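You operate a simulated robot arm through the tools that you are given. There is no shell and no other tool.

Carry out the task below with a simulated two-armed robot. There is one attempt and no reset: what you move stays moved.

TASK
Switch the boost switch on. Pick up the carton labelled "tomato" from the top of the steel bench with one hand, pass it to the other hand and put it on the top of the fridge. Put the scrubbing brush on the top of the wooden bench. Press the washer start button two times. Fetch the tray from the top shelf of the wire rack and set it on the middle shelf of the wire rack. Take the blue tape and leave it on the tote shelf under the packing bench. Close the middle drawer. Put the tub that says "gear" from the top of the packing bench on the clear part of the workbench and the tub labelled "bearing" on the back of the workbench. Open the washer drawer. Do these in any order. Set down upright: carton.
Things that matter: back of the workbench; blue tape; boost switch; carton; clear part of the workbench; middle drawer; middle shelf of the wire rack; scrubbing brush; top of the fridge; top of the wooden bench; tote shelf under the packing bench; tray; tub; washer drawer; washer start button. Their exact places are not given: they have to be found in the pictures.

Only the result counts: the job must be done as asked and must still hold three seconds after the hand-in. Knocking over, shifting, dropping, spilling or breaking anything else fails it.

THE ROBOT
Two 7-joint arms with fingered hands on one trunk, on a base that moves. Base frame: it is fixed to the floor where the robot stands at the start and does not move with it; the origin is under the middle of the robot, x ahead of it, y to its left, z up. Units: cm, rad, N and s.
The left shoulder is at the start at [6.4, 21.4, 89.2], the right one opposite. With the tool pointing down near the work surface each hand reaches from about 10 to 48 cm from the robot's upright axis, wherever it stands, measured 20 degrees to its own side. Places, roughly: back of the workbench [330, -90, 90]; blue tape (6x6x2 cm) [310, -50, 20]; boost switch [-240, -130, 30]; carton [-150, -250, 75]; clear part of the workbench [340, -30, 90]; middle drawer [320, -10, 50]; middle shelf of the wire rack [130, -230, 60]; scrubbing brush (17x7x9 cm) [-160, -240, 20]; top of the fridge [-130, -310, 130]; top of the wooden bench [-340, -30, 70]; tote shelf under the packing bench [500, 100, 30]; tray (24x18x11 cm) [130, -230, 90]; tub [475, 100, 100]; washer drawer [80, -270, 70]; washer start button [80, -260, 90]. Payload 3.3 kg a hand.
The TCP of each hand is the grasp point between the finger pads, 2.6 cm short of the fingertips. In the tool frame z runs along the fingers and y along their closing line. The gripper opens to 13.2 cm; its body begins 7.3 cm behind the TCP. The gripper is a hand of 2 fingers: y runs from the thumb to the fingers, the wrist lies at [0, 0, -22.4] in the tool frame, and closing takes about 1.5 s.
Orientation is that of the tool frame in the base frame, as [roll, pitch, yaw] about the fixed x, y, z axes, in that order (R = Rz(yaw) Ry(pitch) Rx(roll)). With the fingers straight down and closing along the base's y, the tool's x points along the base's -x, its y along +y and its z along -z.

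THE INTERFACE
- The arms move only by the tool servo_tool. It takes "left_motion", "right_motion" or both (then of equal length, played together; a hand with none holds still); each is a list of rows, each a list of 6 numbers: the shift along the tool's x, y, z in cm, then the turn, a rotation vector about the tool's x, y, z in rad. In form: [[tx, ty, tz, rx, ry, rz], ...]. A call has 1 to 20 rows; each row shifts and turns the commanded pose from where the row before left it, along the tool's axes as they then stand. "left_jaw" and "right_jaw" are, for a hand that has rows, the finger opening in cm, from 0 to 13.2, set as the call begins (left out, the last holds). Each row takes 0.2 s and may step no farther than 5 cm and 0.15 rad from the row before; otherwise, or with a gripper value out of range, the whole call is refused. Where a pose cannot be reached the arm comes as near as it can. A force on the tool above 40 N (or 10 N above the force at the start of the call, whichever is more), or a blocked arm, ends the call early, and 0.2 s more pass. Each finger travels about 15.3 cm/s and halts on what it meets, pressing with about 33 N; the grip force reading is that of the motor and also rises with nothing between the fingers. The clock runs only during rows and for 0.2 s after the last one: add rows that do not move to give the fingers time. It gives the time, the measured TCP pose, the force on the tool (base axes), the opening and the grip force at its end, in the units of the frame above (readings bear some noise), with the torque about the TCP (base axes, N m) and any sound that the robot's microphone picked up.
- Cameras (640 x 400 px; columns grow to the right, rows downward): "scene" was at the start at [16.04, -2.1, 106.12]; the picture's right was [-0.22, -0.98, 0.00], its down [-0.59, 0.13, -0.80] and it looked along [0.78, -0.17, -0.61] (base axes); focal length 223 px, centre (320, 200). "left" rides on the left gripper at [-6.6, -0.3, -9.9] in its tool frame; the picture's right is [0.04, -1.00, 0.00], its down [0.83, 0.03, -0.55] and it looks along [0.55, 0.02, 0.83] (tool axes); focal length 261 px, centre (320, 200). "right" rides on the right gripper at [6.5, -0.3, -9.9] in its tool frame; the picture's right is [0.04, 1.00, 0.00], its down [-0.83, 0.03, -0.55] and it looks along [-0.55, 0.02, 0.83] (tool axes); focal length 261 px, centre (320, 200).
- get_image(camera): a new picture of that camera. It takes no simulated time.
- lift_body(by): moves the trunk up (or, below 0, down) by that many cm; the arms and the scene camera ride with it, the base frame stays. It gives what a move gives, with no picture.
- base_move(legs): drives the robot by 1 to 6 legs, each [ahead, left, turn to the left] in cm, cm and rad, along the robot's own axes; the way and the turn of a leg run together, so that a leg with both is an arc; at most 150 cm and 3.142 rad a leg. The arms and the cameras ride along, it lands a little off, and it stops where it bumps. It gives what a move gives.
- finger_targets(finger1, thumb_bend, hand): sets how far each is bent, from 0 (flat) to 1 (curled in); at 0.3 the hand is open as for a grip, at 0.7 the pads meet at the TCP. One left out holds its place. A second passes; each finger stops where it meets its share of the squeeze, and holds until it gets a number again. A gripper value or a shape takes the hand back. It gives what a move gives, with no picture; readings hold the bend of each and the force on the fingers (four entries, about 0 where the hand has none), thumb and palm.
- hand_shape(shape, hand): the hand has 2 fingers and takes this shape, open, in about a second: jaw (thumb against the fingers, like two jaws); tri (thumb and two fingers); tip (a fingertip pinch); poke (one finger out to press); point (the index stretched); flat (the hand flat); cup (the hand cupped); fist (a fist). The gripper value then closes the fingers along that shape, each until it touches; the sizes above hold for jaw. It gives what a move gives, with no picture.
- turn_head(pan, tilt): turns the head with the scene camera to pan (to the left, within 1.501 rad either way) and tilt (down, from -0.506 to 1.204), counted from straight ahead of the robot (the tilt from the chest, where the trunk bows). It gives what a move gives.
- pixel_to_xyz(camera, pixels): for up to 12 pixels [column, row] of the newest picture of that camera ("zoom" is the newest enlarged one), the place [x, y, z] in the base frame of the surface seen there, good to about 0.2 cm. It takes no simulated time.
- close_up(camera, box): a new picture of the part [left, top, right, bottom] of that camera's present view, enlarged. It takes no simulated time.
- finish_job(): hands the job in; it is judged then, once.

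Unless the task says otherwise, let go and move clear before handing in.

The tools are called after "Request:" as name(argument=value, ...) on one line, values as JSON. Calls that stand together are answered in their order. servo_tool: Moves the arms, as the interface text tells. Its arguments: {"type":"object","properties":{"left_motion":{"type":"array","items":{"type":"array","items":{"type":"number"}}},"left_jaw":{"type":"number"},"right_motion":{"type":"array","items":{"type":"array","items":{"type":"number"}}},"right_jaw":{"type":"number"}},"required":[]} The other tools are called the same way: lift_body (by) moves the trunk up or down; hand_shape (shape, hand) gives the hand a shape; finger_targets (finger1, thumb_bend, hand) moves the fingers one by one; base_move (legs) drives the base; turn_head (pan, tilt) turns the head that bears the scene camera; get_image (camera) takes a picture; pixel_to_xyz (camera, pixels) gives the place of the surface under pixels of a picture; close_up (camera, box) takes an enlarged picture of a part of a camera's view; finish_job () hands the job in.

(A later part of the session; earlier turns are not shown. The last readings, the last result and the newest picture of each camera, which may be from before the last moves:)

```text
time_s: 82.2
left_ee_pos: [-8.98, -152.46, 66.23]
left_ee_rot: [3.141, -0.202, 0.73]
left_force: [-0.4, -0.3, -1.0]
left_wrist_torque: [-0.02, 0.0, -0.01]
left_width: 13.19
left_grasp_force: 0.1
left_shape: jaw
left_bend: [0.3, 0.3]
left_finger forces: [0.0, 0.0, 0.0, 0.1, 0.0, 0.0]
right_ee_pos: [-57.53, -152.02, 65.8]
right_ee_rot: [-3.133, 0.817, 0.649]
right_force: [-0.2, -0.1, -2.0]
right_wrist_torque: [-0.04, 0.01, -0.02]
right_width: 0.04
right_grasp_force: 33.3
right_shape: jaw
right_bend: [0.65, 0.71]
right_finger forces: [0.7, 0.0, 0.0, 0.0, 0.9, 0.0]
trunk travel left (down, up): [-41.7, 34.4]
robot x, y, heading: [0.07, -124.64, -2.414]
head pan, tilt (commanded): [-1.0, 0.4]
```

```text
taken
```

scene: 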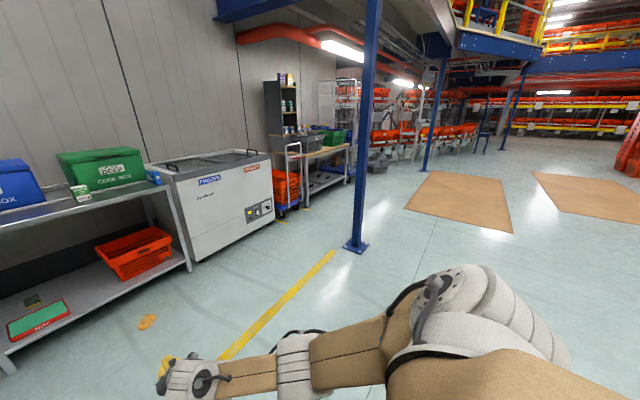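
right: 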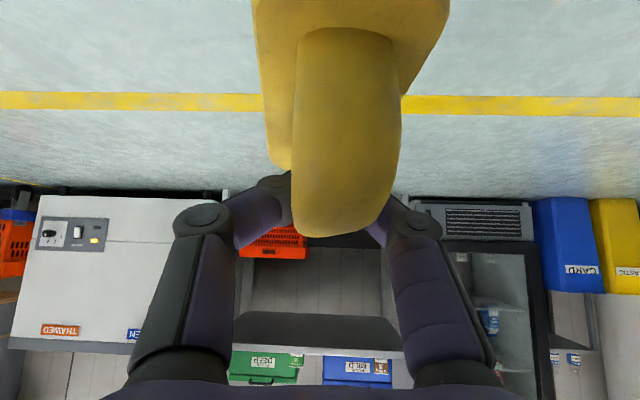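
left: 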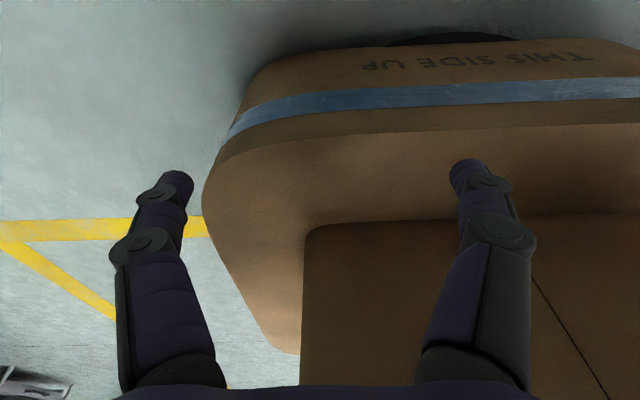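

The brush is still held. The blue post base is at (356,245); I'll go around it on the open-floor side: back a little, then slide right toward the wooden bench.

Request:
base_move(legs=[[-15, 0, -0.017], [0, -150, 0], [0, -145, 0]])

Request:
turn_head(pan=0.0, tilt=0.4)

Request:
get_image(camera="scene")

```text
time_s: 97.6
left_ee_pos: [-195.7, 78.79, 66.1]
left_ee_rot: [3.141, -0.203, 0.758]
left_force: [-0.1, 0.0, -0.4]
left_wrist_torque: [0.01, -0.02, 0.01]
left_width: 13.19
left_grasp_force: 0.0
left_shape: jaw
left_bend: [0.3, 0.3]
left_finger forces: [0.0, 0.0, 0.1, 0.0, 0.0, 0.1]
right_ee_pos: [-244.35, 77.8, 65.81]
right_ee_rot: [-3.134, 0.817, 0.68]
right_force: [-0.1, -0.1, -1.2]
right_wrist_torque: [0.0, 0.0, 0.01]
right_width: 0.01
right_grasp_force: 32.8
right_shape: jaw
right_bend: [0.65, 0.71]
right_finger forces: [0.6, 0.0, 0.1, 0.0, 0.6, 0.0]
trunk travel left (down, up): [-41.7, 34.4]
robot x, y, heading: [-187.32, 106.87, -2.381]
head pan, tilt (commanded): [-1.0, 0.4]
```

```text
time_s: 98.8
left_ee_pos: [-195.81, 78.69, 66.18]
left_ee_rot: [3.141, -0.203, 0.76]
left_force: [0.1, 0.5, 1.0]
left_wrist_torque: [-0.01, 0.03, 0.02]
left_width: 13.2
left_grasp_force: 0.0
left_shape: jaw
left_bend: [0.3, 0.3]
left_finger forces: [0.0, 0.0, 0.0, 0.0, 0.1, 0.0]
right_ee_pos: [-244.37, 77.58, 65.84]
right_ee_rot: [-3.135, 0.816, 0.679]
right_force: [0.2, 0.9, -1.5]
right_wrist_torque: [0.02, -0.01, 0.0]
right_width: 0.02
right_grasp_force: 32.9
right_shape: jaw
right_bend: [0.65, 0.71]
right_finger forces: [0.6, 0.0, 0.1, 0.0, 0.8, 0.0]
trunk travel left (down, up): [-41.7, 34.4]
robot x, y, heading: [-187.26, 106.85, -2.385]
head pan, tilt (commanded): [0.0, 0.4]
```

```text
taken
```

scene: 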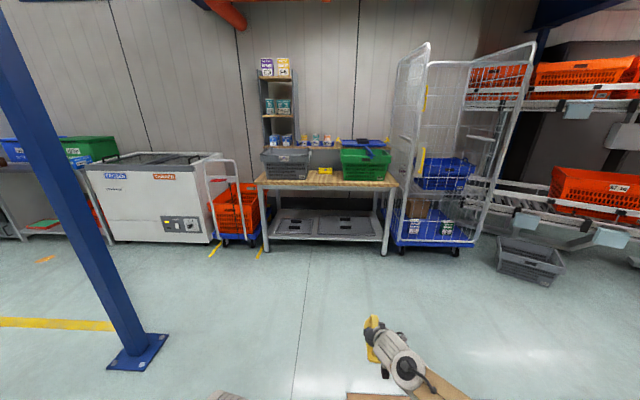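

The wooden bench top is at (325,180) with a grey tote, a green crate and a yellow item; there is clear wood in front. I'll zoom and measure.

Request:
close_up(camera="scene", box=[240, 120, 420, 220])

Request:
pixel_to_xyz(camera="scene", pixels=[[260, 183], [325, 186], [392, 187], [322, 178], [330, 170], [322, 182], [340, 184], [265, 250], [385, 255], [306, 186], [365, 185], [350, 400]])

```text
3.56 times, centred on (330, 170) of scene
```

zoom: 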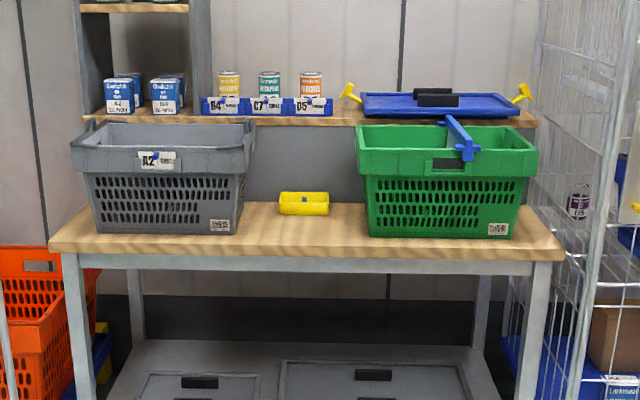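

```text
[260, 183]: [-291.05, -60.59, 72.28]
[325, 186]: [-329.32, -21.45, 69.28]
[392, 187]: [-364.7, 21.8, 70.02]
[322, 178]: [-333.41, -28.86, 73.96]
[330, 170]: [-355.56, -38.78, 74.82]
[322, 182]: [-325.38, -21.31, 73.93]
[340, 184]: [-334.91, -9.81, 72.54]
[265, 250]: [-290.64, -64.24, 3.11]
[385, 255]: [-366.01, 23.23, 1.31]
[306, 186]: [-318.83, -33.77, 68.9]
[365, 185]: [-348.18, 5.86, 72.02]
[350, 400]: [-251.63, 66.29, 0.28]
```

Request:
close_up(camera="scene", box=[240, 120, 420, 220])

Request:
pixel_to_xyz(camera="zoom", pixels=[[242, 232], [366, 232], [303, 217], [303, 245], [303, 240], [303, 225], [260, 225], [350, 225], [330, 212], [280, 212], [250, 180], [357, 170]])

```text
3.56 times, centred on (330, 170) of scene
```

zoom: 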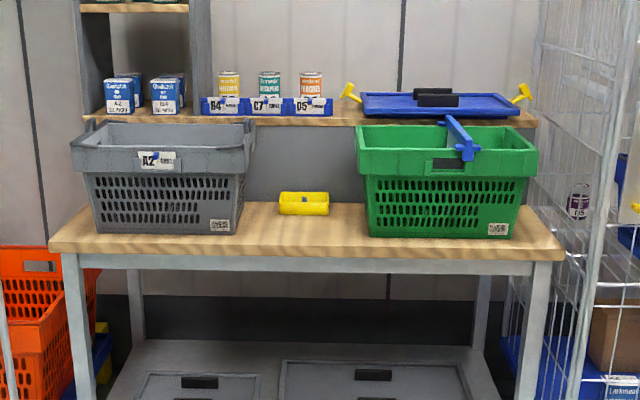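

```text
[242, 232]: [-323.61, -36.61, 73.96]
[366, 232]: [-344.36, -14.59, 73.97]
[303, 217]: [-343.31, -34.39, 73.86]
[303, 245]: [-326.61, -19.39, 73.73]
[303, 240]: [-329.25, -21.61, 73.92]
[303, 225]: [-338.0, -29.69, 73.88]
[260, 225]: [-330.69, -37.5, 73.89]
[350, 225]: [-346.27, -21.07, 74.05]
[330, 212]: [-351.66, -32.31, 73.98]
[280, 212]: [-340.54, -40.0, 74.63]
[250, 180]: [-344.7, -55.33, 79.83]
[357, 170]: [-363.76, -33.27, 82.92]
```

There is a clear patch about 30 cm wide and 22 cm deep in front of the yellow item. I'll check the trolley and roll-cage clearances, raise the trunk and drive up.

Request:
pixel_to_xyz(camera="scene", pixels=[[222, 243], [218, 170], [240, 190], [400, 250], [455, 250], [410, 100], [235, 160], [475, 245]])

Request:
lift_body(by=25)

Request:
base_move(legs=[[0, 0, -0.027], [60, 19.4, 0], [55, 0, 0]])

Request:
turn_head(pan=-0.1, tilt=0.7)

Request:
get_image(camera="scene")

```text
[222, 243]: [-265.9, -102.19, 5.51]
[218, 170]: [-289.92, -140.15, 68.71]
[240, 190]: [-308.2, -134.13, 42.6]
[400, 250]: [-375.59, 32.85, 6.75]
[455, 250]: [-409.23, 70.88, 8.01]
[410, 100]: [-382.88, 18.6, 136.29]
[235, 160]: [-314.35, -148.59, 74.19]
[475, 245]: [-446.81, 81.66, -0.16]
```

```text
time_s: 101.4
left_ee_pos: [-195.82, 78.66, 91.21]
left_ee_rot: [-3.141, -0.203, 0.76]
left_force: [0.4, -0.5, -0.3]
left_wrist_torque: [-0.01, -0.02, 0.01]
left_width: 13.17
left_grasp_force: 0.1
left_shape: jaw
left_bend: [0.3, 0.3]
left_finger forces: [0.0, 0.0, 0.0, 0.1, 0.1, 0.1]
right_ee_pos: [-244.32, 77.53, 90.82]
right_ee_rot: [-3.134, 0.817, 0.68]
right_force: [0.0, 0.3, -1.3]
right_wrist_torque: [0.02, -0.01, -0.03]
right_width: 0.01
right_grasp_force: 33.3
right_shape: jaw
right_bend: [0.65, 0.71]
right_finger forces: [0.6, 0.0, 0.0, 0.0, 0.6, 0.0]
trunk travel left (down, up): [-66.7, 9.4]
robot x, y, heading: [-187.49, 106.61, -2.385]
head pan, tilt (commanded): [0.0, 0.4]
```

```text
time_s: 108.1
left_ee_pos: [-270.13, -12.44, 91.1]
left_ee_rot: [-3.141, -0.204, 0.731]
left_force: [0.0, -0.9, 0.0]
left_wrist_torque: [0.0, 0.01, 0.03]
left_width: 13.19
left_grasp_force: 0.0
left_shape: jaw
left_bend: [0.3, 0.3]
left_finger forces: [0.0, 0.1, 0.1, 0.0, 0.0, 0.0]
right_ee_pos: [-318.5, -12.13, 90.82]
right_ee_rot: [-3.133, 0.818, 0.65]
right_force: [-0.9, -0.3, -1.0]
right_wrist_torque: [0.01, -0.03, 0.0]
right_width: 0.0
right_grasp_force: 32.9
right_shape: jaw
right_bend: [0.65, 0.71]
right_finger forces: [0.6, 0.0, 0.0, 0.0, 0.5, 0.0]
trunk travel left (down, up): [-66.7, 9.4]
robot x, y, heading: [-260.78, 15.59, -2.412]
head pan, tilt (commanded): [0.0, 0.4]
```

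```text
time_s: 108.9
left_ee_pos: [-270.21, -12.56, 91.07]
left_ee_rot: [3.141, -0.2, 0.732]
left_force: [-0.4, -0.3, 0.0]
left_wrist_torque: [0.05, 0.06, 0.0]
left_width: 13.2
left_grasp_force: 0.1
left_shape: jaw
left_bend: [0.3, 0.3]
left_finger forces: [0.0, 0.0, 0.0, 0.0, 0.1, 0.0]
right_ee_pos: [-318.68, -12.2, 90.71]
right_ee_rot: [-3.133, 0.817, 0.652]
right_force: [-0.1, 0.8, -2.1]
right_wrist_torque: [-0.01, 0.04, 0.0]
right_width: 0.0
right_grasp_force: 33.7
right_shape: jaw
right_bend: [0.65, 0.71]
right_finger forces: [0.5, 0.0, 0.0, 0.0, 0.6, 0.0]
trunk travel left (down, up): [-66.7, 9.4]
robot x, y, heading: [-260.62, 15.71, -2.41]
head pan, tilt (commanded): [-0.099, 0.7]
```

```text
taken
```

scene: 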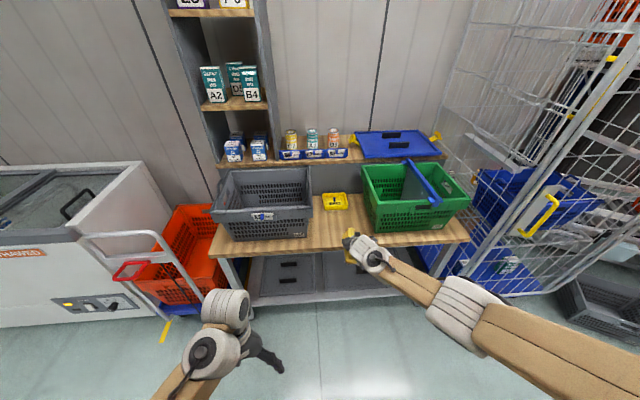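

The hand is lined up with the clear patch; 21 cm more ahead puts the brush over it.

Request:
base_move(legs=[[21, 0, 0]])

Request:
get_image(camera="right")

Request:
turn_head(pan=-0.15, tilt=0.95)

Request:
get_image(camera="scene")

```text
time_s: 110.5
left_ee_pos: [-285.5, -26.45, 91.06]
left_ee_rot: [3.141, -0.204, 0.735]
left_force: [0.4, -0.8, -0.5]
left_wrist_torque: [-0.01, -0.01, 0.0]
left_width: 13.15
left_grasp_force: 0.2
left_shape: jaw
left_bend: [0.3, 0.3]
left_finger forces: [0.1, 0.1, 0.0, 0.0, 0.1, 0.0]
right_ee_pos: [-334.13, -26.34, 90.68]
right_ee_rot: [-3.134, 0.814, 0.654]
right_force: [-1.2, -0.3, -0.8]
right_wrist_torque: [0.01, -0.03, -0.01]
right_width: 0.0
right_grasp_force: 33.1
right_shape: jaw
right_bend: [0.65, 0.71]
right_finger forces: [0.7, 0.0, 0.1, 0.1, 0.6, 0.0]
trunk travel left (down, up): [-66.7, 9.4]
robot x, y, heading: [-275.81, 1.7, -2.403]
head pan, tilt (commanded): [-0.099, 0.7]
```

```text
taken
```

right: 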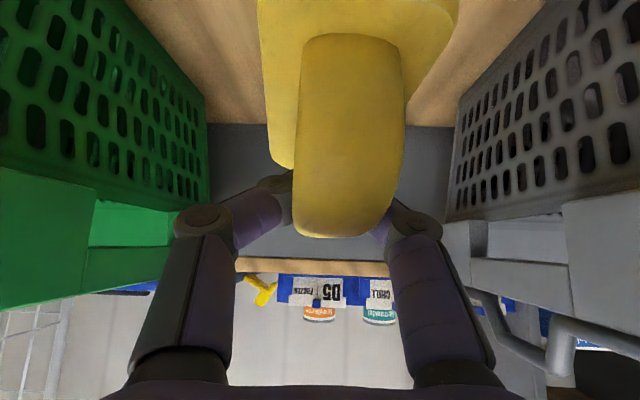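

```text
time_s: 111.3
left_ee_pos: [-285.52, -26.44, 91.19]
left_ee_rot: [-3.141, -0.203, 0.735]
left_force: [-0.1, -0.5, -0.4]
left_wrist_torque: [0.01, -0.02, -0.02]
left_width: 13.19
left_grasp_force: 0.0
left_shape: jaw
left_bend: [0.3, 0.3]
left_finger forces: [0.1, 0.0, 0.0, 0.0, 0.1, 0.0]
right_ee_pos: [-333.9, -26.31, 90.8]
right_ee_rot: [-3.135, 0.818, 0.655]
right_force: [0.0, -0.1, -1.1]
right_wrist_torque: [-0.03, 0.04, 0.0]
right_width: 0.0
right_grasp_force: 33.1
right_shape: jaw
right_bend: [0.65, 0.71]
right_finger forces: [0.5, 0.1, 0.0, 0.0, 0.6, 0.0]
trunk travel left (down, up): [-66.7, 9.4]
robot x, y, heading: [-276.17, 1.66, -2.408]
head pan, tilt (commanded): [-0.15, 0.949]
```

```text
taken
```

scene: 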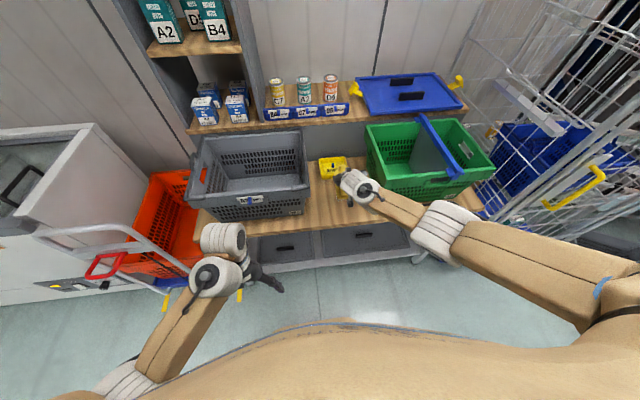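

Request:
pixel_to_xyz(camera="scene", pixels=[[400, 206], [420, 212], [410, 196], [440, 200], [378, 182], [440, 235], [335, 178], [350, 200], [305, 190], [260, 205]])

Request:
close_up(camera="scene", box=[290, 140, 460, 250])

```text
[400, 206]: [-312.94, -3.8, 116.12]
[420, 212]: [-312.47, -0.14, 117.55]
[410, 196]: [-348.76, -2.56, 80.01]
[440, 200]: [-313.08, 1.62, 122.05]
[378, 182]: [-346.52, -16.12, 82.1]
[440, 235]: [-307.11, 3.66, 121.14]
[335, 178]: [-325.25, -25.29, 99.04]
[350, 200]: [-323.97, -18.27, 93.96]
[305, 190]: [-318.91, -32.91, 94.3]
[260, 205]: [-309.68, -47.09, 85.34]
```

```text
3.64 times, centred on (375, 195) of scene
```

zoom: 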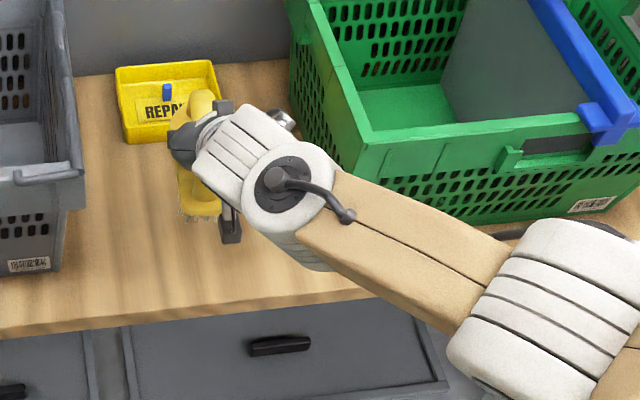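

Request:
servo_tool(right_motion=[[1.46, 0, 1.37, 0, 0, 0], [1.46, 0, 1.37, 0, 0, 0], [1.46, 0, 1.37, 0, 0, 0], [0.73, 0, 0.68, 0, 0, 0], [0.73, 0, 0.68, 0, 0, 0], [0, 0, 0, 0, 0, 0]])

Request:
get_image(camera="right")

Request:
close_up(camera="scene", box=[290, 140, 460, 250])

```text
time_s: 112.7
left_ee_pos: [-285.5, -26.49, 91.11]
left_ee_rot: [-3.141, -0.202, 0.736]
left_force: [-0.3, 0.1, 0.0]
left_wrist_torque: [0.03, 0.03, -0.03]
left_width: 13.2
left_grasp_force: 0.0
left_shape: jaw
left_bend: [0.3, 0.3]
left_finger forces: [0.1, 0.1, 0.1, 0.1, 0.1, 0.0]
right_ee_pos: [-333.09, -24.82, 87.12]
right_ee_rot: [-3.134, 0.818, 0.655]
right_force: [-0.3, 0.1, -1.3]
right_wrist_torque: [0.01, 0.01, 0.0]
right_width: 0.0
right_grasp_force: 33.3
right_shape: jaw
right_bend: [0.65, 0.71]
right_finger forces: [0.5, 0.0, 0.1, 0.0, 0.8, 0.0]
right hand out of reach, approached as far as the arm can: row 1, 2, 3, 4, 5
trunk travel left (down, up): [-66.7, 9.4]
robot x, y, heading: [-276.27, 1.6, -2.411]
head pan, tilt (commanded): [-0.15, 0.949]
```

```text
taken
```

right: 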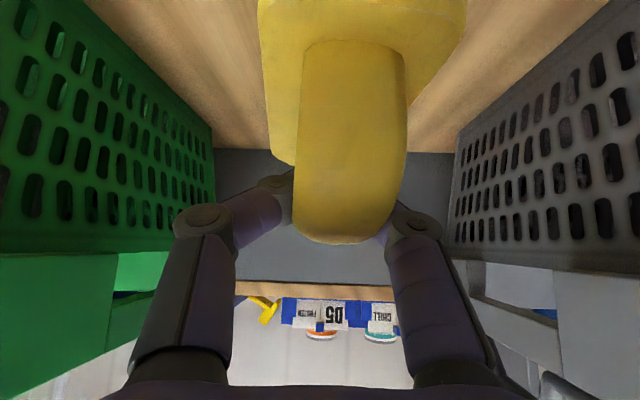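

```text
3.64 times, centred on (375, 195) of scene
```

zoom: 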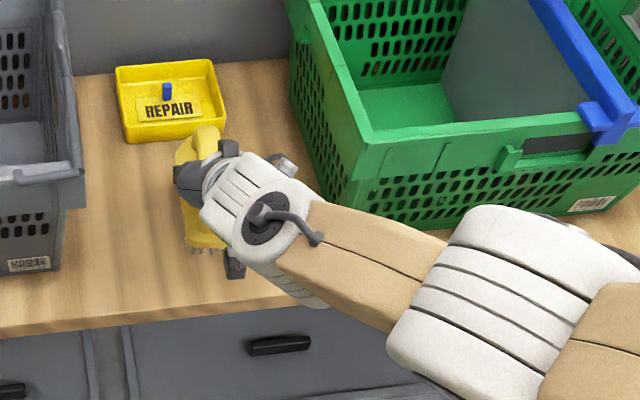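

The arm is at its reach limit going down, so I'll lower with the trunk instead.

Request:
lift_body(by=-5)

Request:
close_up(camera="scene", box=[290, 140, 460, 250])

Request:
get_image(camera="right")

```text
time_s: 113.6
left_ee_pos: [-285.41, -26.34, 86.15]
left_ee_rot: [-3.141, -0.201, 0.737]
left_force: [-0.6, 0.5, 0.6]
left_wrist_torque: [0.0, 0.03, -0.02]
left_width: 13.18
left_grasp_force: 0.1
left_shape: jaw
left_bend: [0.3, 0.3]
left_finger forces: [0.0, 0.1, 0.0, 0.0, 0.1, 0.0]
right_ee_pos: [-333.09, -24.87, 82.23]
right_ee_rot: [-3.135, 0.816, 0.653]
right_force: [1.0, -0.5, -1.6]
right_wrist_torque: [0.02, 0.0, 0.0]
right_width: 0.0
right_grasp_force: 32.5
right_shape: jaw
right_bend: [0.65, 0.71]
right_finger forces: [0.6, 0.1, 0.0, 0.0, 0.6, 0.0]
trunk travel left (down, up): [-61.7, 14.4]
robot x, y, heading: [-276.13, 1.54, -2.405]
head pan, tilt (commanded): [-0.15, 0.949]
```

```text
3.64 times, centred on (375, 195) of scene
```

zoom: 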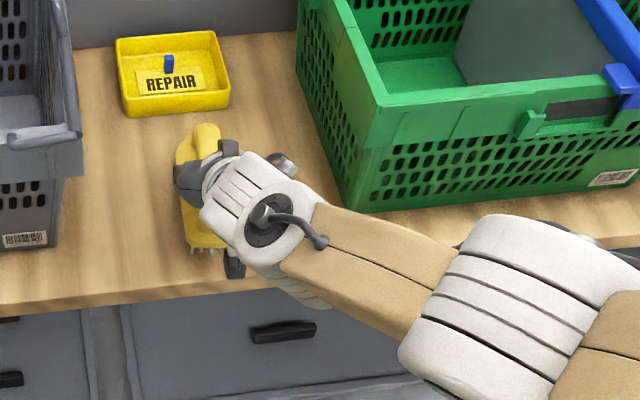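

```text
taken
```

right: 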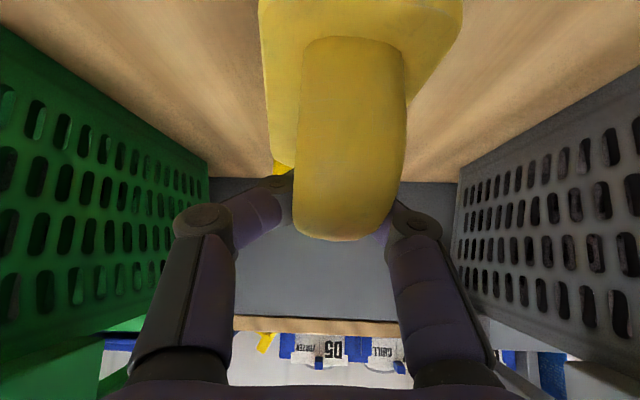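

Request:
base_move(legs=[[2.2, 0, 0]])

Request:
lift_body(by=-1)

Request:
close_up(camera="scene", box=[290, 140, 460, 250])

Request:
get_image(camera="right")

```text
time_s: 114.4
left_ee_pos: [-287.09, -27.95, 86.11]
left_ee_rot: [3.14, -0.204, 0.735]
left_force: [-0.2, -1.0, -0.9]
left_wrist_torque: [0.02, -0.03, 0.04]
left_width: 13.2
left_grasp_force: 0.0
left_shape: jaw
left_bend: [0.3, 0.3]
left_finger forces: [0.0, 0.0, 0.1, 0.0, 0.0, 0.1]
right_ee_pos: [-334.9, -26.44, 81.97]
right_ee_rot: [-3.134, 0.815, 0.657]
right_force: [-0.8, 0.4, -1.4]
right_wrist_torque: [0.0, 0.0, 0.01]
right_width: 0.0
right_grasp_force: 32.9
right_shape: jaw
right_bend: [0.65, 0.71]
right_finger forces: [0.6, 0.0, 0.0, 0.0, 0.5, 0.0]
trunk travel left (down, up): [-61.7, 14.4]
robot x, y, heading: [-277.4, -0.09, -2.405]
head pan, tilt (commanded): [-0.15, 0.949]
```

```text
time_s: 115.0
left_ee_pos: [-287.17, -27.78, 85.23]
left_ee_rot: [-3.141, -0.204, 0.733]
left_force: [0.4, 0.4, -0.5]
left_wrist_torque: [0.05, 0.03, 0.02]
left_width: 13.18
left_grasp_force: 0.0
left_shape: jaw
left_bend: [0.3, 0.3]
left_finger forces: [0.0, 0.0, 0.1, 0.0, 0.0, 0.0]
right_ee_pos: [-334.75, -26.36, 81.21]
right_ee_rot: [-3.136, 0.817, 0.657]
right_force: [-0.5, 0.4, -1.3]
right_wrist_torque: [-0.02, 0.02, 0.0]
right_width: 0.01
right_grasp_force: 33.0
right_shape: jaw
right_bend: [0.65, 0.71]
right_finger forces: [0.5, 0.1, 0.0, 0.0, 0.5, 0.0]
trunk travel left (down, up): [-60.7, 15.4]
robot x, y, heading: [-278.1, -0.04, -2.409]
head pan, tilt (commanded): [-0.15, 0.949]
```

```text
3.64 times, centred on (375, 195) of scene
```

zoom: 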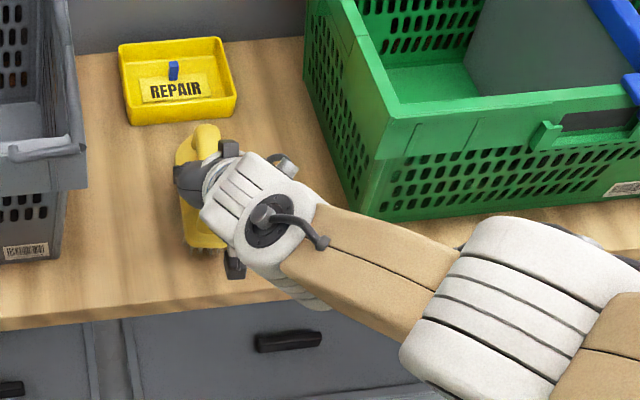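

```text
taken
```

right: 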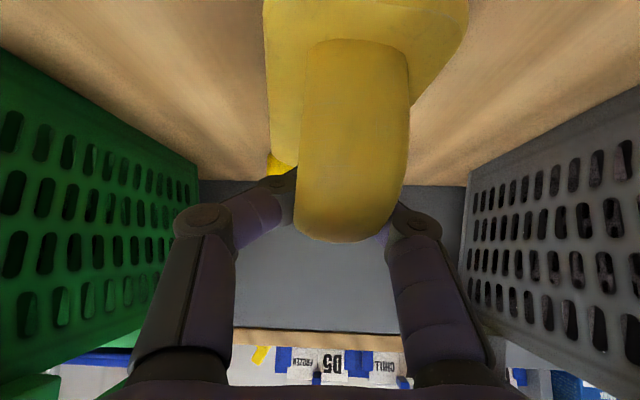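

Request:
lift_body(by=-0.6)

Request:
get_image(camera="right")

```text
time_s: 115.5
left_ee_pos: [-287.08, -27.96, 84.55]
left_ee_rot: [-3.141, -0.203, 0.734]
left_force: [-0.1, 0.2, -0.4]
left_wrist_torque: [-0.01, 0.01, -0.02]
left_width: 13.19
left_grasp_force: 0.2
left_shape: jaw
left_bend: [0.3, 0.3]
left_finger forces: [0.0, 0.0, 0.0, 0.0, 0.0, 0.0]
right_ee_pos: [-334.8, -26.37, 80.66]
right_ee_rot: [-3.134, 0.817, 0.655]
right_force: [-0.6, 0.8, -0.6]
right_wrist_torque: [0.03, 0.0, -0.01]
right_width: 0.02
right_grasp_force: 33.1
right_shape: jaw
right_bend: [0.65, 0.71]
right_finger forces: [0.4, 0.1, 0.1, 0.1, 0.4, 0.1]
trunk travel left (down, up): [-60.1, 16.0]
robot x, y, heading: [-277.98, 0.2, -2.41]
head pan, tilt (commanded): [-0.15, 0.949]
```

```text
taken
```

right: 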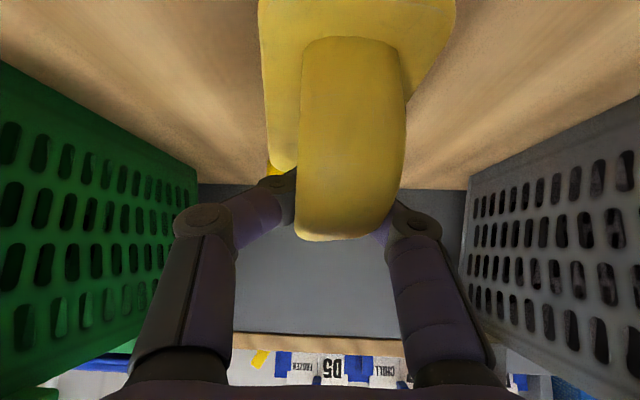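

Request:
servo_tool(right_motion=[[0, 0, 0, 0, 0, 0], [0, 0, 0, 0, 0, 0], [0, 0, 0, 0, 0, 0], [0, 0, 0, 0, 0, 0], [0, 0, 0, 0, 0, 0], [0, 0, 0, 0, 0, 0]], right_jaw=8)

Request:
get_image(camera="right")

Request:
close_up(camera="scene", box=[290, 140, 460, 250])

```text
time_s: 116.9
left_ee_pos: [-287.11, -27.94, 84.6]
left_ee_rot: [3.141, -0.203, 0.736]
left_force: [0.2, 0.1, -0.6]
left_wrist_torque: [0.04, -0.02, -0.01]
left_width: 13.18
left_grasp_force: 0.2
left_shape: jaw
left_bend: [0.3, 0.3]
left_finger forces: [0.1, 0.0, 0.1, 0.0, 0.0, 0.0]
right_ee_pos: [-334.6, -26.37, 80.63]
right_ee_rot: [-3.135, 0.816, 0.655]
right_force: [-0.1, -0.2, -0.3]
right_wrist_torque: [0.01, 0.04, 0.01]
right_width: 7.95
right_grasp_force: 0.0
right_shape: jaw
right_bend: [0.71, 0.71]
right_finger forces: [0.0, 0.0, 0.0, 0.1, 0.1, 0.0]
trunk travel left (down, up): [-60.1, 16.0]
robot x, y, heading: [-277.69, 0.31, -2.408]
head pan, tilt (commanded): [-0.15, 0.949]
```

```text
taken
```

right: 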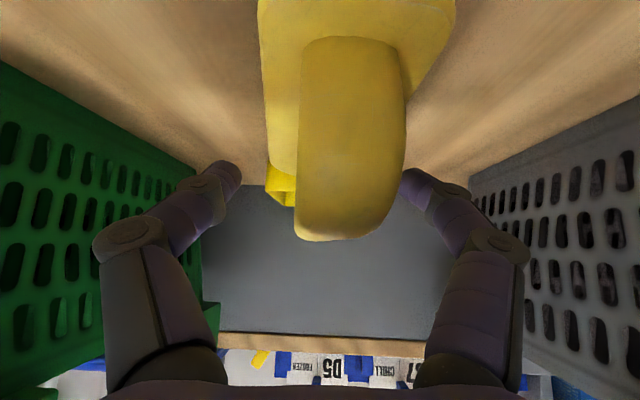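

```text
3.64 times, centred on (375, 195) of scene
```

zoom: 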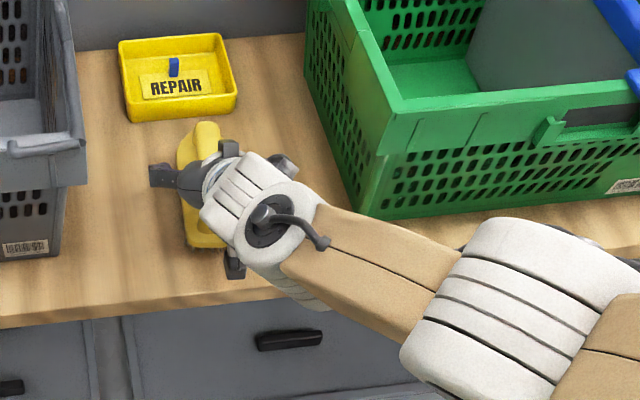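

The brush sits on the bench and the hand is open. I'll raise vertically and back off.

Request:
lift_body(by=10)

Request:
base_move(legs=[[-45, 0, 0]])

Request:
get_image(camera="scene")

```text
time_s: 118.3
left_ee_pos: [-287.18, -27.87, 94.55]
left_ee_rot: [3.141, -0.203, 0.736]
left_force: [0.4, 0.5, 0.3]
left_wrist_torque: [0.03, 0.0, 0.02]
left_width: 13.17
left_grasp_force: 0.0
left_shape: jaw
left_bend: [0.3, 0.3]
left_finger forces: [0.0, 0.0, 0.0, 0.0, 0.0, 0.1]
right_ee_pos: [-334.71, -26.42, 90.47]
right_ee_rot: [-3.134, 0.815, 0.656]
right_force: [0.2, -0.4, -0.1]
right_wrist_torque: [0.02, 0.02, 0.0]
right_width: 7.95
right_grasp_force: 0.1
right_shape: jaw
right_bend: [0.71, 0.71]
right_finger forces: [0.0, 0.1, 0.0, 0.0, 0.1, 0.0]
trunk travel left (down, up): [-70.1, 6.0]
robot x, y, heading: [-277.94, -0.09, -2.406]
head pan, tilt (commanded): [-0.15, 0.949]
```

```text
time_s: 121.0
left_ee_pos: [-253.5, 2.56, 94.54]
left_ee_rot: [-3.141, -0.204, 0.742]
left_force: [-0.5, 0.2, 0.4]
left_wrist_torque: [0.02, 0.0, 0.0]
left_width: 13.16
left_grasp_force: 0.0
left_shape: jaw
left_bend: [0.3, 0.3]
left_finger forces: [0.0, 0.0, 0.1, 0.1, 0.0, 0.0]
right_ee_pos: [-301.1, 3.72, 90.6]
right_ee_rot: [-3.135, 0.817, 0.662]
right_force: [-0.8, -1.2, 0.9]
right_wrist_torque: [0.02, -0.01, 0.02]
right_width: 7.96
right_grasp_force: 0.0
right_shape: jaw
right_bend: [0.71, 0.71]
right_finger forces: [0.1, 0.1, 0.0, 0.0, 0.1, 0.1]
trunk travel left (down, up): [-70.1, 6.0]
robot x, y, heading: [-244.55, 30.68, -2.396]
head pan, tilt (commanded): [-0.15, 0.949]
```

```text
taken
```

scene: 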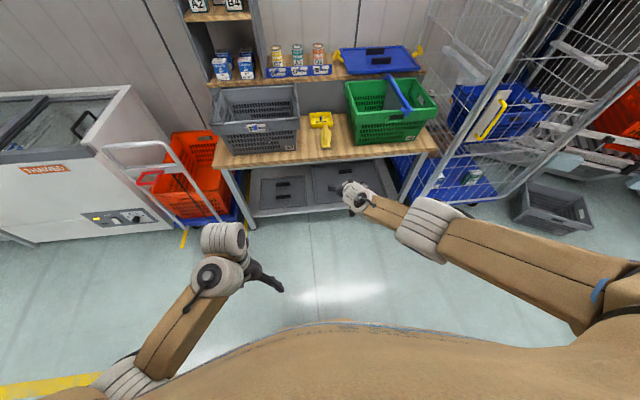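

The brush is visible on the wooden bench at (325,138). Next, back around the post to the steel bench/fridge for the tomato carton.

Request:
base_move(legs=[[-100, 0, -0.03], [0, 150, 0], [0, 135, 0], [60, 0, 0]])

Request:
turn_head(pan=0.15, tilt=0.4)

Request:
get_image(camera="scene")

```text
time_s: 142.2
left_ee_pos: [-45.12, -182.77, 94.43]
left_ee_rot: [3.141, -0.204, 0.698]
left_force: [-0.7, 0.5, 1.0]
left_wrist_torque: [0.02, 0.01, -0.02]
left_width: 13.17
left_grasp_force: 0.0
left_shape: jaw
left_bend: [0.3, 0.3]
left_finger forces: [0.1, 0.1, 0.1, 0.1, 0.0, 0.0]
right_ee_pos: [-92.65, -179.61, 90.64]
right_ee_rot: [-3.136, 0.816, 0.619]
right_force: [0.0, -0.2, -0.3]
right_wrist_torque: [0.0, -0.01, 0.01]
right_width: 7.95
right_grasp_force: 0.0
right_shape: jaw
right_bend: [0.71, 0.71]
right_finger forces: [0.1, 0.1, 0.0, 0.0, 0.0, 0.0]
trunk travel left (down, up): [-70.1, 6.0]
robot x, y, heading: [-35.18, -155.11, -2.445]
head pan, tilt (commanded): [-0.15, 0.949]
```

```text
time_s: 143.2
left_ee_pos: [-45.06, -182.75, 94.48]
left_ee_rot: [-3.141, -0.204, 0.696]
left_force: [0.2, 0.1, 0.4]
left_wrist_torque: [-0.02, 0.02, 0.05]
left_width: 13.22
left_grasp_force: 0.0
left_shape: jaw
left_bend: [0.3, 0.3]
left_finger forces: [0.0, 0.1, 0.0, 0.0, 0.0, 0.0]
right_ee_pos: [-92.52, -179.54, 90.73]
right_ee_rot: [-3.134, 0.817, 0.617]
right_force: [-1.1, -0.6, -0.4]
right_wrist_torque: [-0.05, 0.0, 0.03]
right_width: 7.98
right_grasp_force: 0.2
right_shape: jaw
right_bend: [0.71, 0.71]
right_finger forces: [0.0, 0.1, 0.0, 0.1, 0.1, 0.0]
trunk travel left (down, up): [-70.1, 6.0]
robot x, y, heading: [-34.91, -155.05, -2.443]
head pan, tilt (commanded): [0.15, 0.4]
```

```text
taken
```

scene: 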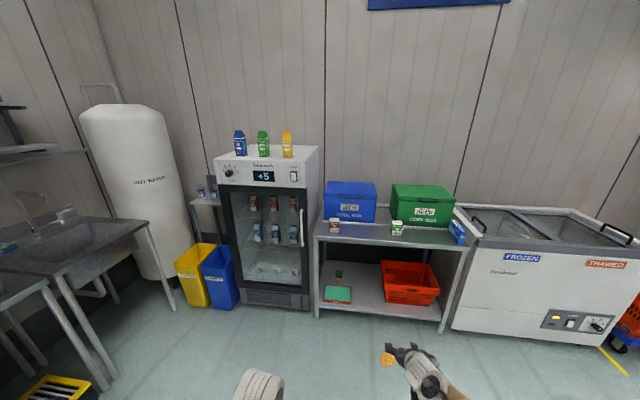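

Request:
close_up(camera="scene", box=[205, 120, 335, 200])

Request:
pixel_to_xyz(camera="zoom", pixels=[[60, 185], [470, 210], [550, 120], [175, 175], [285, 180], [405, 180], [470, 150], [450, 180], [340, 170], [480, 190], [230, 180], [400, 60]])

Request:
close_up(camera="scene", box=[310, 175, 470, 275])

```text
4.92 times, centred on (270, 160) of scene
```

zoom: 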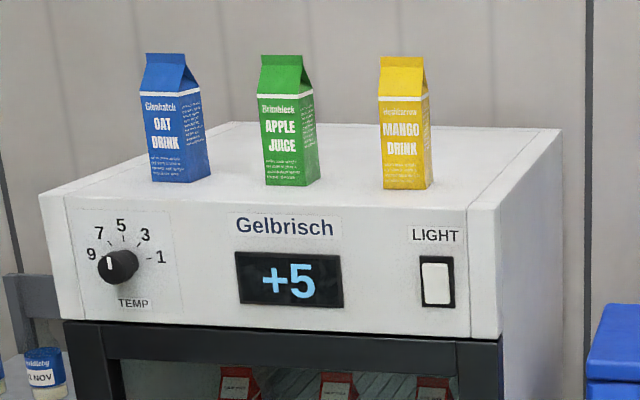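

```text
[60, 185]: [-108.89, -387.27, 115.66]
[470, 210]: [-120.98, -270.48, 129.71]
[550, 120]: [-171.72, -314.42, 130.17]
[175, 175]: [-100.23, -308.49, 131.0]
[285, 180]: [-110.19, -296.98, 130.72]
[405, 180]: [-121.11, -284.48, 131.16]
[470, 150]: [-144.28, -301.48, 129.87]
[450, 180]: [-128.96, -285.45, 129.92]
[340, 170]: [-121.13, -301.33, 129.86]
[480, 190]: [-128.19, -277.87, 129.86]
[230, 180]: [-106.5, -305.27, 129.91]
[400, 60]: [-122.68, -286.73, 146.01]
```

```text
4.00 times, centred on (390, 225) of scene
```

zoom: 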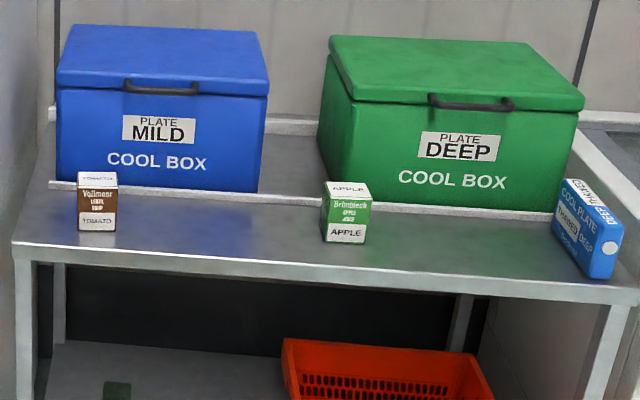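

The fridge top is flat at z 129.9, front edge about f 268; three drink cartons stand about 9 cm behind the edge. I'll measure the tomato carton's corners in the last zoom.

Request:
pixel_to_xyz(camera="zoom", pixels=[[80, 228], [97, 231], [115, 229], [80, 188], [116, 188], [81, 175], [114, 175], [97, 180], [97, 238], [60, 230], [120, 184], [100, 246]])

Request:
close_up(camera="scene", box=[322, 210, 350, 240])

```text
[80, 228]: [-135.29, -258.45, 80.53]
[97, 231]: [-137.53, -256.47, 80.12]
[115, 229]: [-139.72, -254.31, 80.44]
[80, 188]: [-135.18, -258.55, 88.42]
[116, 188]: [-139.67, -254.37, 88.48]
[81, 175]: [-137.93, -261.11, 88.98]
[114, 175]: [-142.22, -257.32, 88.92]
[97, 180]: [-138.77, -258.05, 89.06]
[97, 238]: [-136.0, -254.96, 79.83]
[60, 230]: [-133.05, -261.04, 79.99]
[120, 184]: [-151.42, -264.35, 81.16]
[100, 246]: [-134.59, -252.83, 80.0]
```

```text
13.33 times, centred on (336, 225) of scene
```

zoom: 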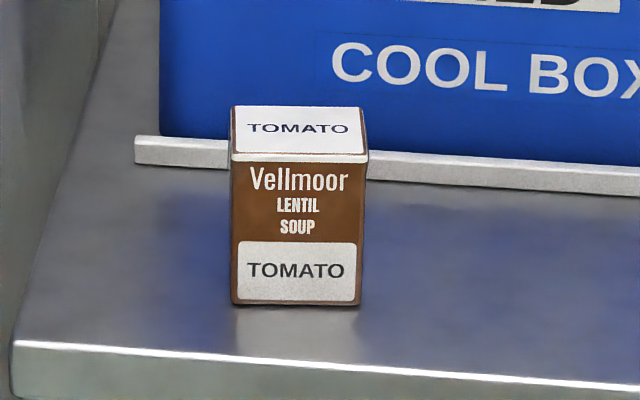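

The carton is 6.4 × 4.2 × 9 cm at about (−138.9, −258.0), standing in front of the blue cool box. I check the box front for clearance of the left hand's camera.

Request:
pixel_to_xyz(camera="zoom", pixels=[[400, 120], [250, 80], [400, 30], [180, 60], [300, 20], [500, 170], [180, 145], [60, 200], [300, 330], [280, 345]])

Request:
close_up(camera="scene", box=[205, 120, 335, 200])

Request:
pixel_to_xyz(camera="zoom", pixels=[[383, 187], [415, 189], [431, 182], [267, 184], [305, 186], [318, 178], [153, 181], [200, 182], [245, 202], [45, 195], [340, 200], [340, 205]])

```text
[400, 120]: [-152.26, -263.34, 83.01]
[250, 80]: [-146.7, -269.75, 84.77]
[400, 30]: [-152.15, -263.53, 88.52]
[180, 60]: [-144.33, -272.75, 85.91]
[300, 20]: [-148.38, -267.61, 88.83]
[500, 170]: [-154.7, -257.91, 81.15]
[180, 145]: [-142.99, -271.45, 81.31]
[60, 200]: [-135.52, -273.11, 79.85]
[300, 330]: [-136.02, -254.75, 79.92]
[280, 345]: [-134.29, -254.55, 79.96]
```

```text
4.92 times, centred on (270, 160) of scene
```

zoom: 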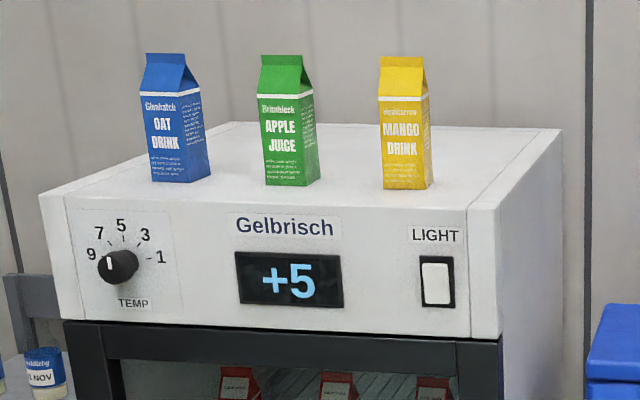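

```text
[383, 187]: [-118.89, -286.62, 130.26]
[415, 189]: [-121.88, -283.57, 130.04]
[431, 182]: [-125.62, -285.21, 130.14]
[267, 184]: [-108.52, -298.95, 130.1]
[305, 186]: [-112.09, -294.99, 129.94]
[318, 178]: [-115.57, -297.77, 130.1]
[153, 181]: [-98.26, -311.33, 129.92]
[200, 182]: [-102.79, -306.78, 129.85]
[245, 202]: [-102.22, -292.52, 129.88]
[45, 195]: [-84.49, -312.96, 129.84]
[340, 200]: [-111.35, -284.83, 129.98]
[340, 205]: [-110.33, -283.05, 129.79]
```

Box front is at f 287, so there is room. I'll lower the trunk, pull the right hand back, and bring the left hand straight down-pointing and forward, ready to pick the carton from above.

Request:
lift_body(by=-17)

Request:
servo_tool(left_motion=[[-2.2, 0, -2.9, 0, -0.1, -0.058], [-2.2, 0, -2.9, 0, -0.1, -0.058], [-2.2, 0, -2.9, 0, 0, 0], [-2.2, 0, -2.9, 0, 0, 0], [-2.2, 0, -2.9, 0, 0, 0], [-2.2, 0, -2.9, 0, 0, 0], [-2.2, 0, -2.9, 0, 0, 0]], right_motion=[[2.93, 0, -3.13, 0, 0, 0], [2.93, 0, -3.13, 0, 0, 0], [2.93, 0, -3.13, 0, 0, 0], [2.93, 0, -3.13, 0, 0, 0], [2.93, 0, -3.13, 0, 0, 0], [2.93, 0, -3.13, 0, 0, 0], [2.93, 0, -3.13, 0, 0, 0]], left_jaw=11)

Request:
turn_head(pan=0.1, tilt=0.7)

Request:
get_image(camera="scene")

```text
time_s: 145.1
left_ee_pos: [-45.06, -182.81, 77.59]
left_ee_rot: [3.141, -0.203, 0.698]
left_force: [0.5, 0.0, 0.1]
left_wrist_torque: [0.01, -0.01, 0.02]
left_width: 13.15
left_grasp_force: 0.1
left_shape: jaw
left_bend: [0.3, 0.3]
left_finger forces: [0.0, 0.0, 0.0, 0.1, 0.1, 0.1]
right_ee_pos: [-92.54, -179.6, 73.57]
right_ee_rot: [-3.133, 0.816, 0.617]
right_force: [-0.4, 0.5, -0.5]
right_wrist_torque: [-0.01, 0.02, 0.01]
right_width: 7.98
right_grasp_force: 0.1
right_shape: jaw
right_bend: [0.71, 0.71]
right_finger forces: [0.1, 0.0, 0.0, 0.0, 0.0, 0.1]
trunk travel left (down, up): [-53.1, 23.0]
robot x, y, heading: [-34.99, -155.15, -2.445]
head pan, tilt (commanded): [0.15, 0.4]
```

```text
time_s: 146.7
left_ee_pos: [-55.03, -190.87, 85.31]
left_ee_rot: [3.13, 0.001, 0.813]
left_force: [0.2, 0.0, -0.7]
left_wrist_torque: [0.0, -0.02, -0.01]
left_width: 10.98
left_grasp_force: 0.2
left_shape: jaw
left_bend: [0.56, 0.38]
left_finger forces: [0.0, 0.1, 0.0, 0.0, 0.0, 0.0]
left hand out of reach, approached as far as the arm can: row 3, 4, 5, 6, 7
right_ee_pos: [-67.66, -162.22, 73.79]
right_ee_rot: [-3.134, 0.819, 0.618]
right_force: [1.0, 0.2, 0.2]
right_wrist_torque: [0.01, 0.0, -0.02]
right_width: 7.97
right_grasp_force: 0.0
right_shape: jaw
right_bend: [0.71, 0.71]
right_finger forces: [0.1, 0.1, 0.0, 0.0, 0.0, 0.1]
trunk travel left (down, up): [-53.1, 23.0]
robot x, y, heading: [-34.7, -155.44, -2.442]
head pan, tilt (commanded): [0.15, 0.4]
```

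```text
time_s: 147.5
left_ee_pos: [-55.06, -190.87, 85.29]
left_ee_rot: [3.131, 0.0, 0.813]
left_force: [-0.9, 0.0, -0.3]
left_wrist_torque: [0.0, 0.02, 0.02]
left_width: 11.01
left_grasp_force: 0.0
left_shape: jaw
left_bend: [0.56, 0.38]
left_finger forces: [0.0, 0.0, 0.0, 0.0, 0.1, 0.0]
right_ee_pos: [-67.74, -162.46, 73.69]
right_ee_rot: [-3.134, 0.817, 0.617]
right_force: [-0.6, -0.4, -0.5]
right_wrist_torque: [-0.05, -0.04, 0.02]
right_width: 7.99
right_grasp_force: 0.1
right_shape: jaw
right_bend: [0.71, 0.71]
right_finger forces: [0.0, 0.0, 0.0, 0.0, 0.0, 0.0]
trunk travel left (down, up): [-53.1, 23.0]
robot x, y, heading: [-34.78, -155.19, -2.446]
head pan, tilt (commanded): [0.099, 0.7]
```

```text
taken
```

scene: 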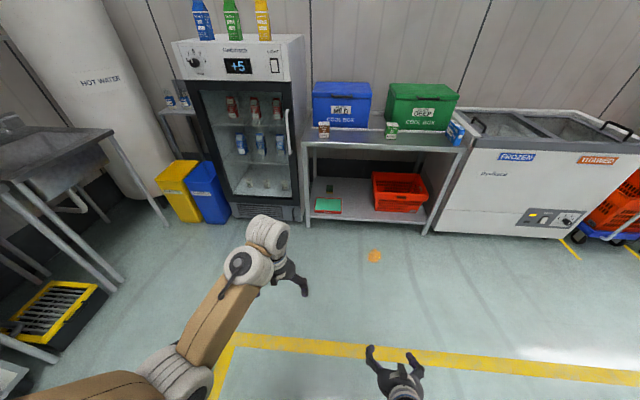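

Request:
servo_tool(left_motion=[[-2, 0, 1, 0, 0, 0], [-2, 0, 1, 0, 0, 0]], right_motion=[[1.7, 0, -1.8, 0, 0, 0], [1.7, 0, -1.8, 0, 0, 0]])

Request:
lift_body(by=17)

Request:
base_move(legs=[[0, 0, 0.014], [70, -9, 0]])

Request:
turn_head(pan=0.2, tilt=0.9)

Request:
get_image(camera="scene")

```text
time_s: 148.1
left_ee_pos: [-58.05, -193.94, 83.31]
left_ee_rot: [3.132, -0.002, 0.813]
left_force: [-0.5, -0.5, 0.3]
left_wrist_torque: [0.03, 0.01, -0.01]
left_width: 11.02
left_grasp_force: 0.1
left_shape: jaw
left_bend: [0.56, 0.38]
left_finger forces: [0.0, 0.1, 0.0, 0.0, 0.0, 0.0]
right_ee_pos: [-63.83, -159.55, 73.85]
right_ee_rot: [-3.135, 0.818, 0.617]
right_force: [0.2, -0.3, 0.6]
right_wrist_torque: [0.02, -0.01, -0.02]
right_width: 7.94
right_grasp_force: 0.0
right_shape: jaw
right_bend: [0.71, 0.71]
right_finger forces: [0.0, 0.0, 0.0, 0.1, 0.1, 0.1]
trunk travel left (down, up): [-53.1, 23.0]
robot x, y, heading: [-34.53, -155.43, -2.437]
head pan, tilt (commanded): [0.099, 0.7]
```

```text
time_s: 150.0
left_ee_pos: [-58.07, -193.93, 100.45]
left_ee_rot: [3.131, -0.005, 0.814]
left_force: [-0.2, -0.6, 0.5]
left_wrist_torque: [0.01, 0.01, 0.02]
left_width: 11.02
left_grasp_force: 0.1
left_shape: jaw
left_bend: [0.56, 0.38]
left_finger forces: [0.0, 0.1, 0.0, 0.1, 0.0, 0.1]
right_ee_pos: [-63.96, -159.41, 90.58]
right_ee_rot: [-3.135, 0.818, 0.619]
right_force: [-0.2, 0.3, -0.5]
right_wrist_torque: [0.01, 0.02, -0.03]
right_width: 7.98
right_grasp_force: 0.1
right_shape: jaw
right_bend: [0.71, 0.71]
right_finger forces: [0.0, 0.1, 0.1, 0.0, 0.0, 0.0]
trunk travel left (down, up): [-70.1, 6.0]
robot x, y, heading: [-34.65, -155.09, -2.44]
head pan, tilt (commanded): [0.099, 0.7]
```

```text
time_s: 154.3
left_ee_pos: [-117.12, -233.34, 100.55]
left_ee_rot: [3.132, -0.001, 0.82]
left_force: [0.3, 0.4, 0.4]
left_wrist_torque: [0.0, 0.03, 0.0]
left_width: 11.03
left_grasp_force: 0.0
left_shape: jaw
left_bend: [0.56, 0.38]
left_finger forces: [0.1, 0.0, 0.1, 0.0, 0.1, 0.0]
right_ee_pos: [-123.34, -198.68, 90.63]
right_ee_rot: [-3.136, 0.815, 0.627]
right_force: [-0.1, 0.4, -0.7]
right_wrist_torque: [0.0, -0.01, -0.03]
right_width: 7.97
right_grasp_force: 0.1
right_shape: jaw
right_bend: [0.71, 0.71]
right_finger forces: [0.0, 0.0, 0.0, 0.1, 0.1, 0.0]
trunk travel left (down, up): [-70.1, 6.0]
robot x, y, heading: [-94.27, -194.47, -2.435]
head pan, tilt (commanded): [0.099, 0.7]
```

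```text
time_s: 155.0
left_ee_pos: [-117.18, -233.31, 100.47]
left_ee_rot: [3.132, -0.001, 0.821]
left_force: [0.3, -1.0, 0.4]
left_wrist_torque: [0.0, 0.01, 0.01]
left_width: 11.03
left_grasp_force: 0.1
left_shape: jaw
left_bend: [0.56, 0.38]
left_finger forces: [0.1, 0.1, 0.0, 0.1, 0.0, 0.0]
right_ee_pos: [-123.31, -198.67, 90.62]
right_ee_rot: [-3.135, 0.817, 0.624]
right_force: [-0.4, 0.8, -0.9]
right_wrist_torque: [-0.02, 0.0, -0.03]
right_width: 7.95
right_grasp_force: 0.0
right_shape: jaw
right_bend: [0.71, 0.71]
right_finger forces: [0.1, 0.1, 0.1, 0.1, 0.0, 0.0]
trunk travel left (down, up): [-70.1, 6.0]
robot x, y, heading: [-94.07, -194.19, -2.436]
head pan, tilt (commanded): [0.201, 0.901]
```

```text
taken
```

scene: 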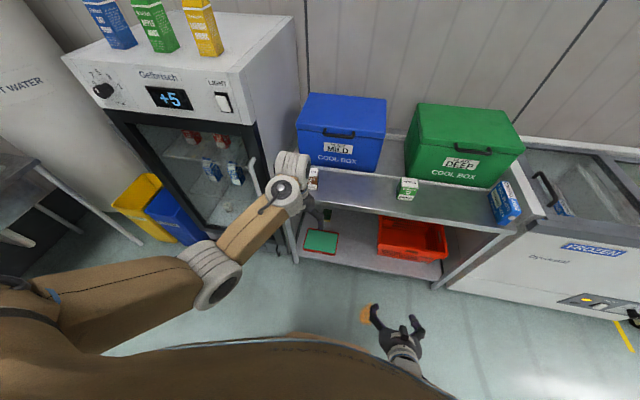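

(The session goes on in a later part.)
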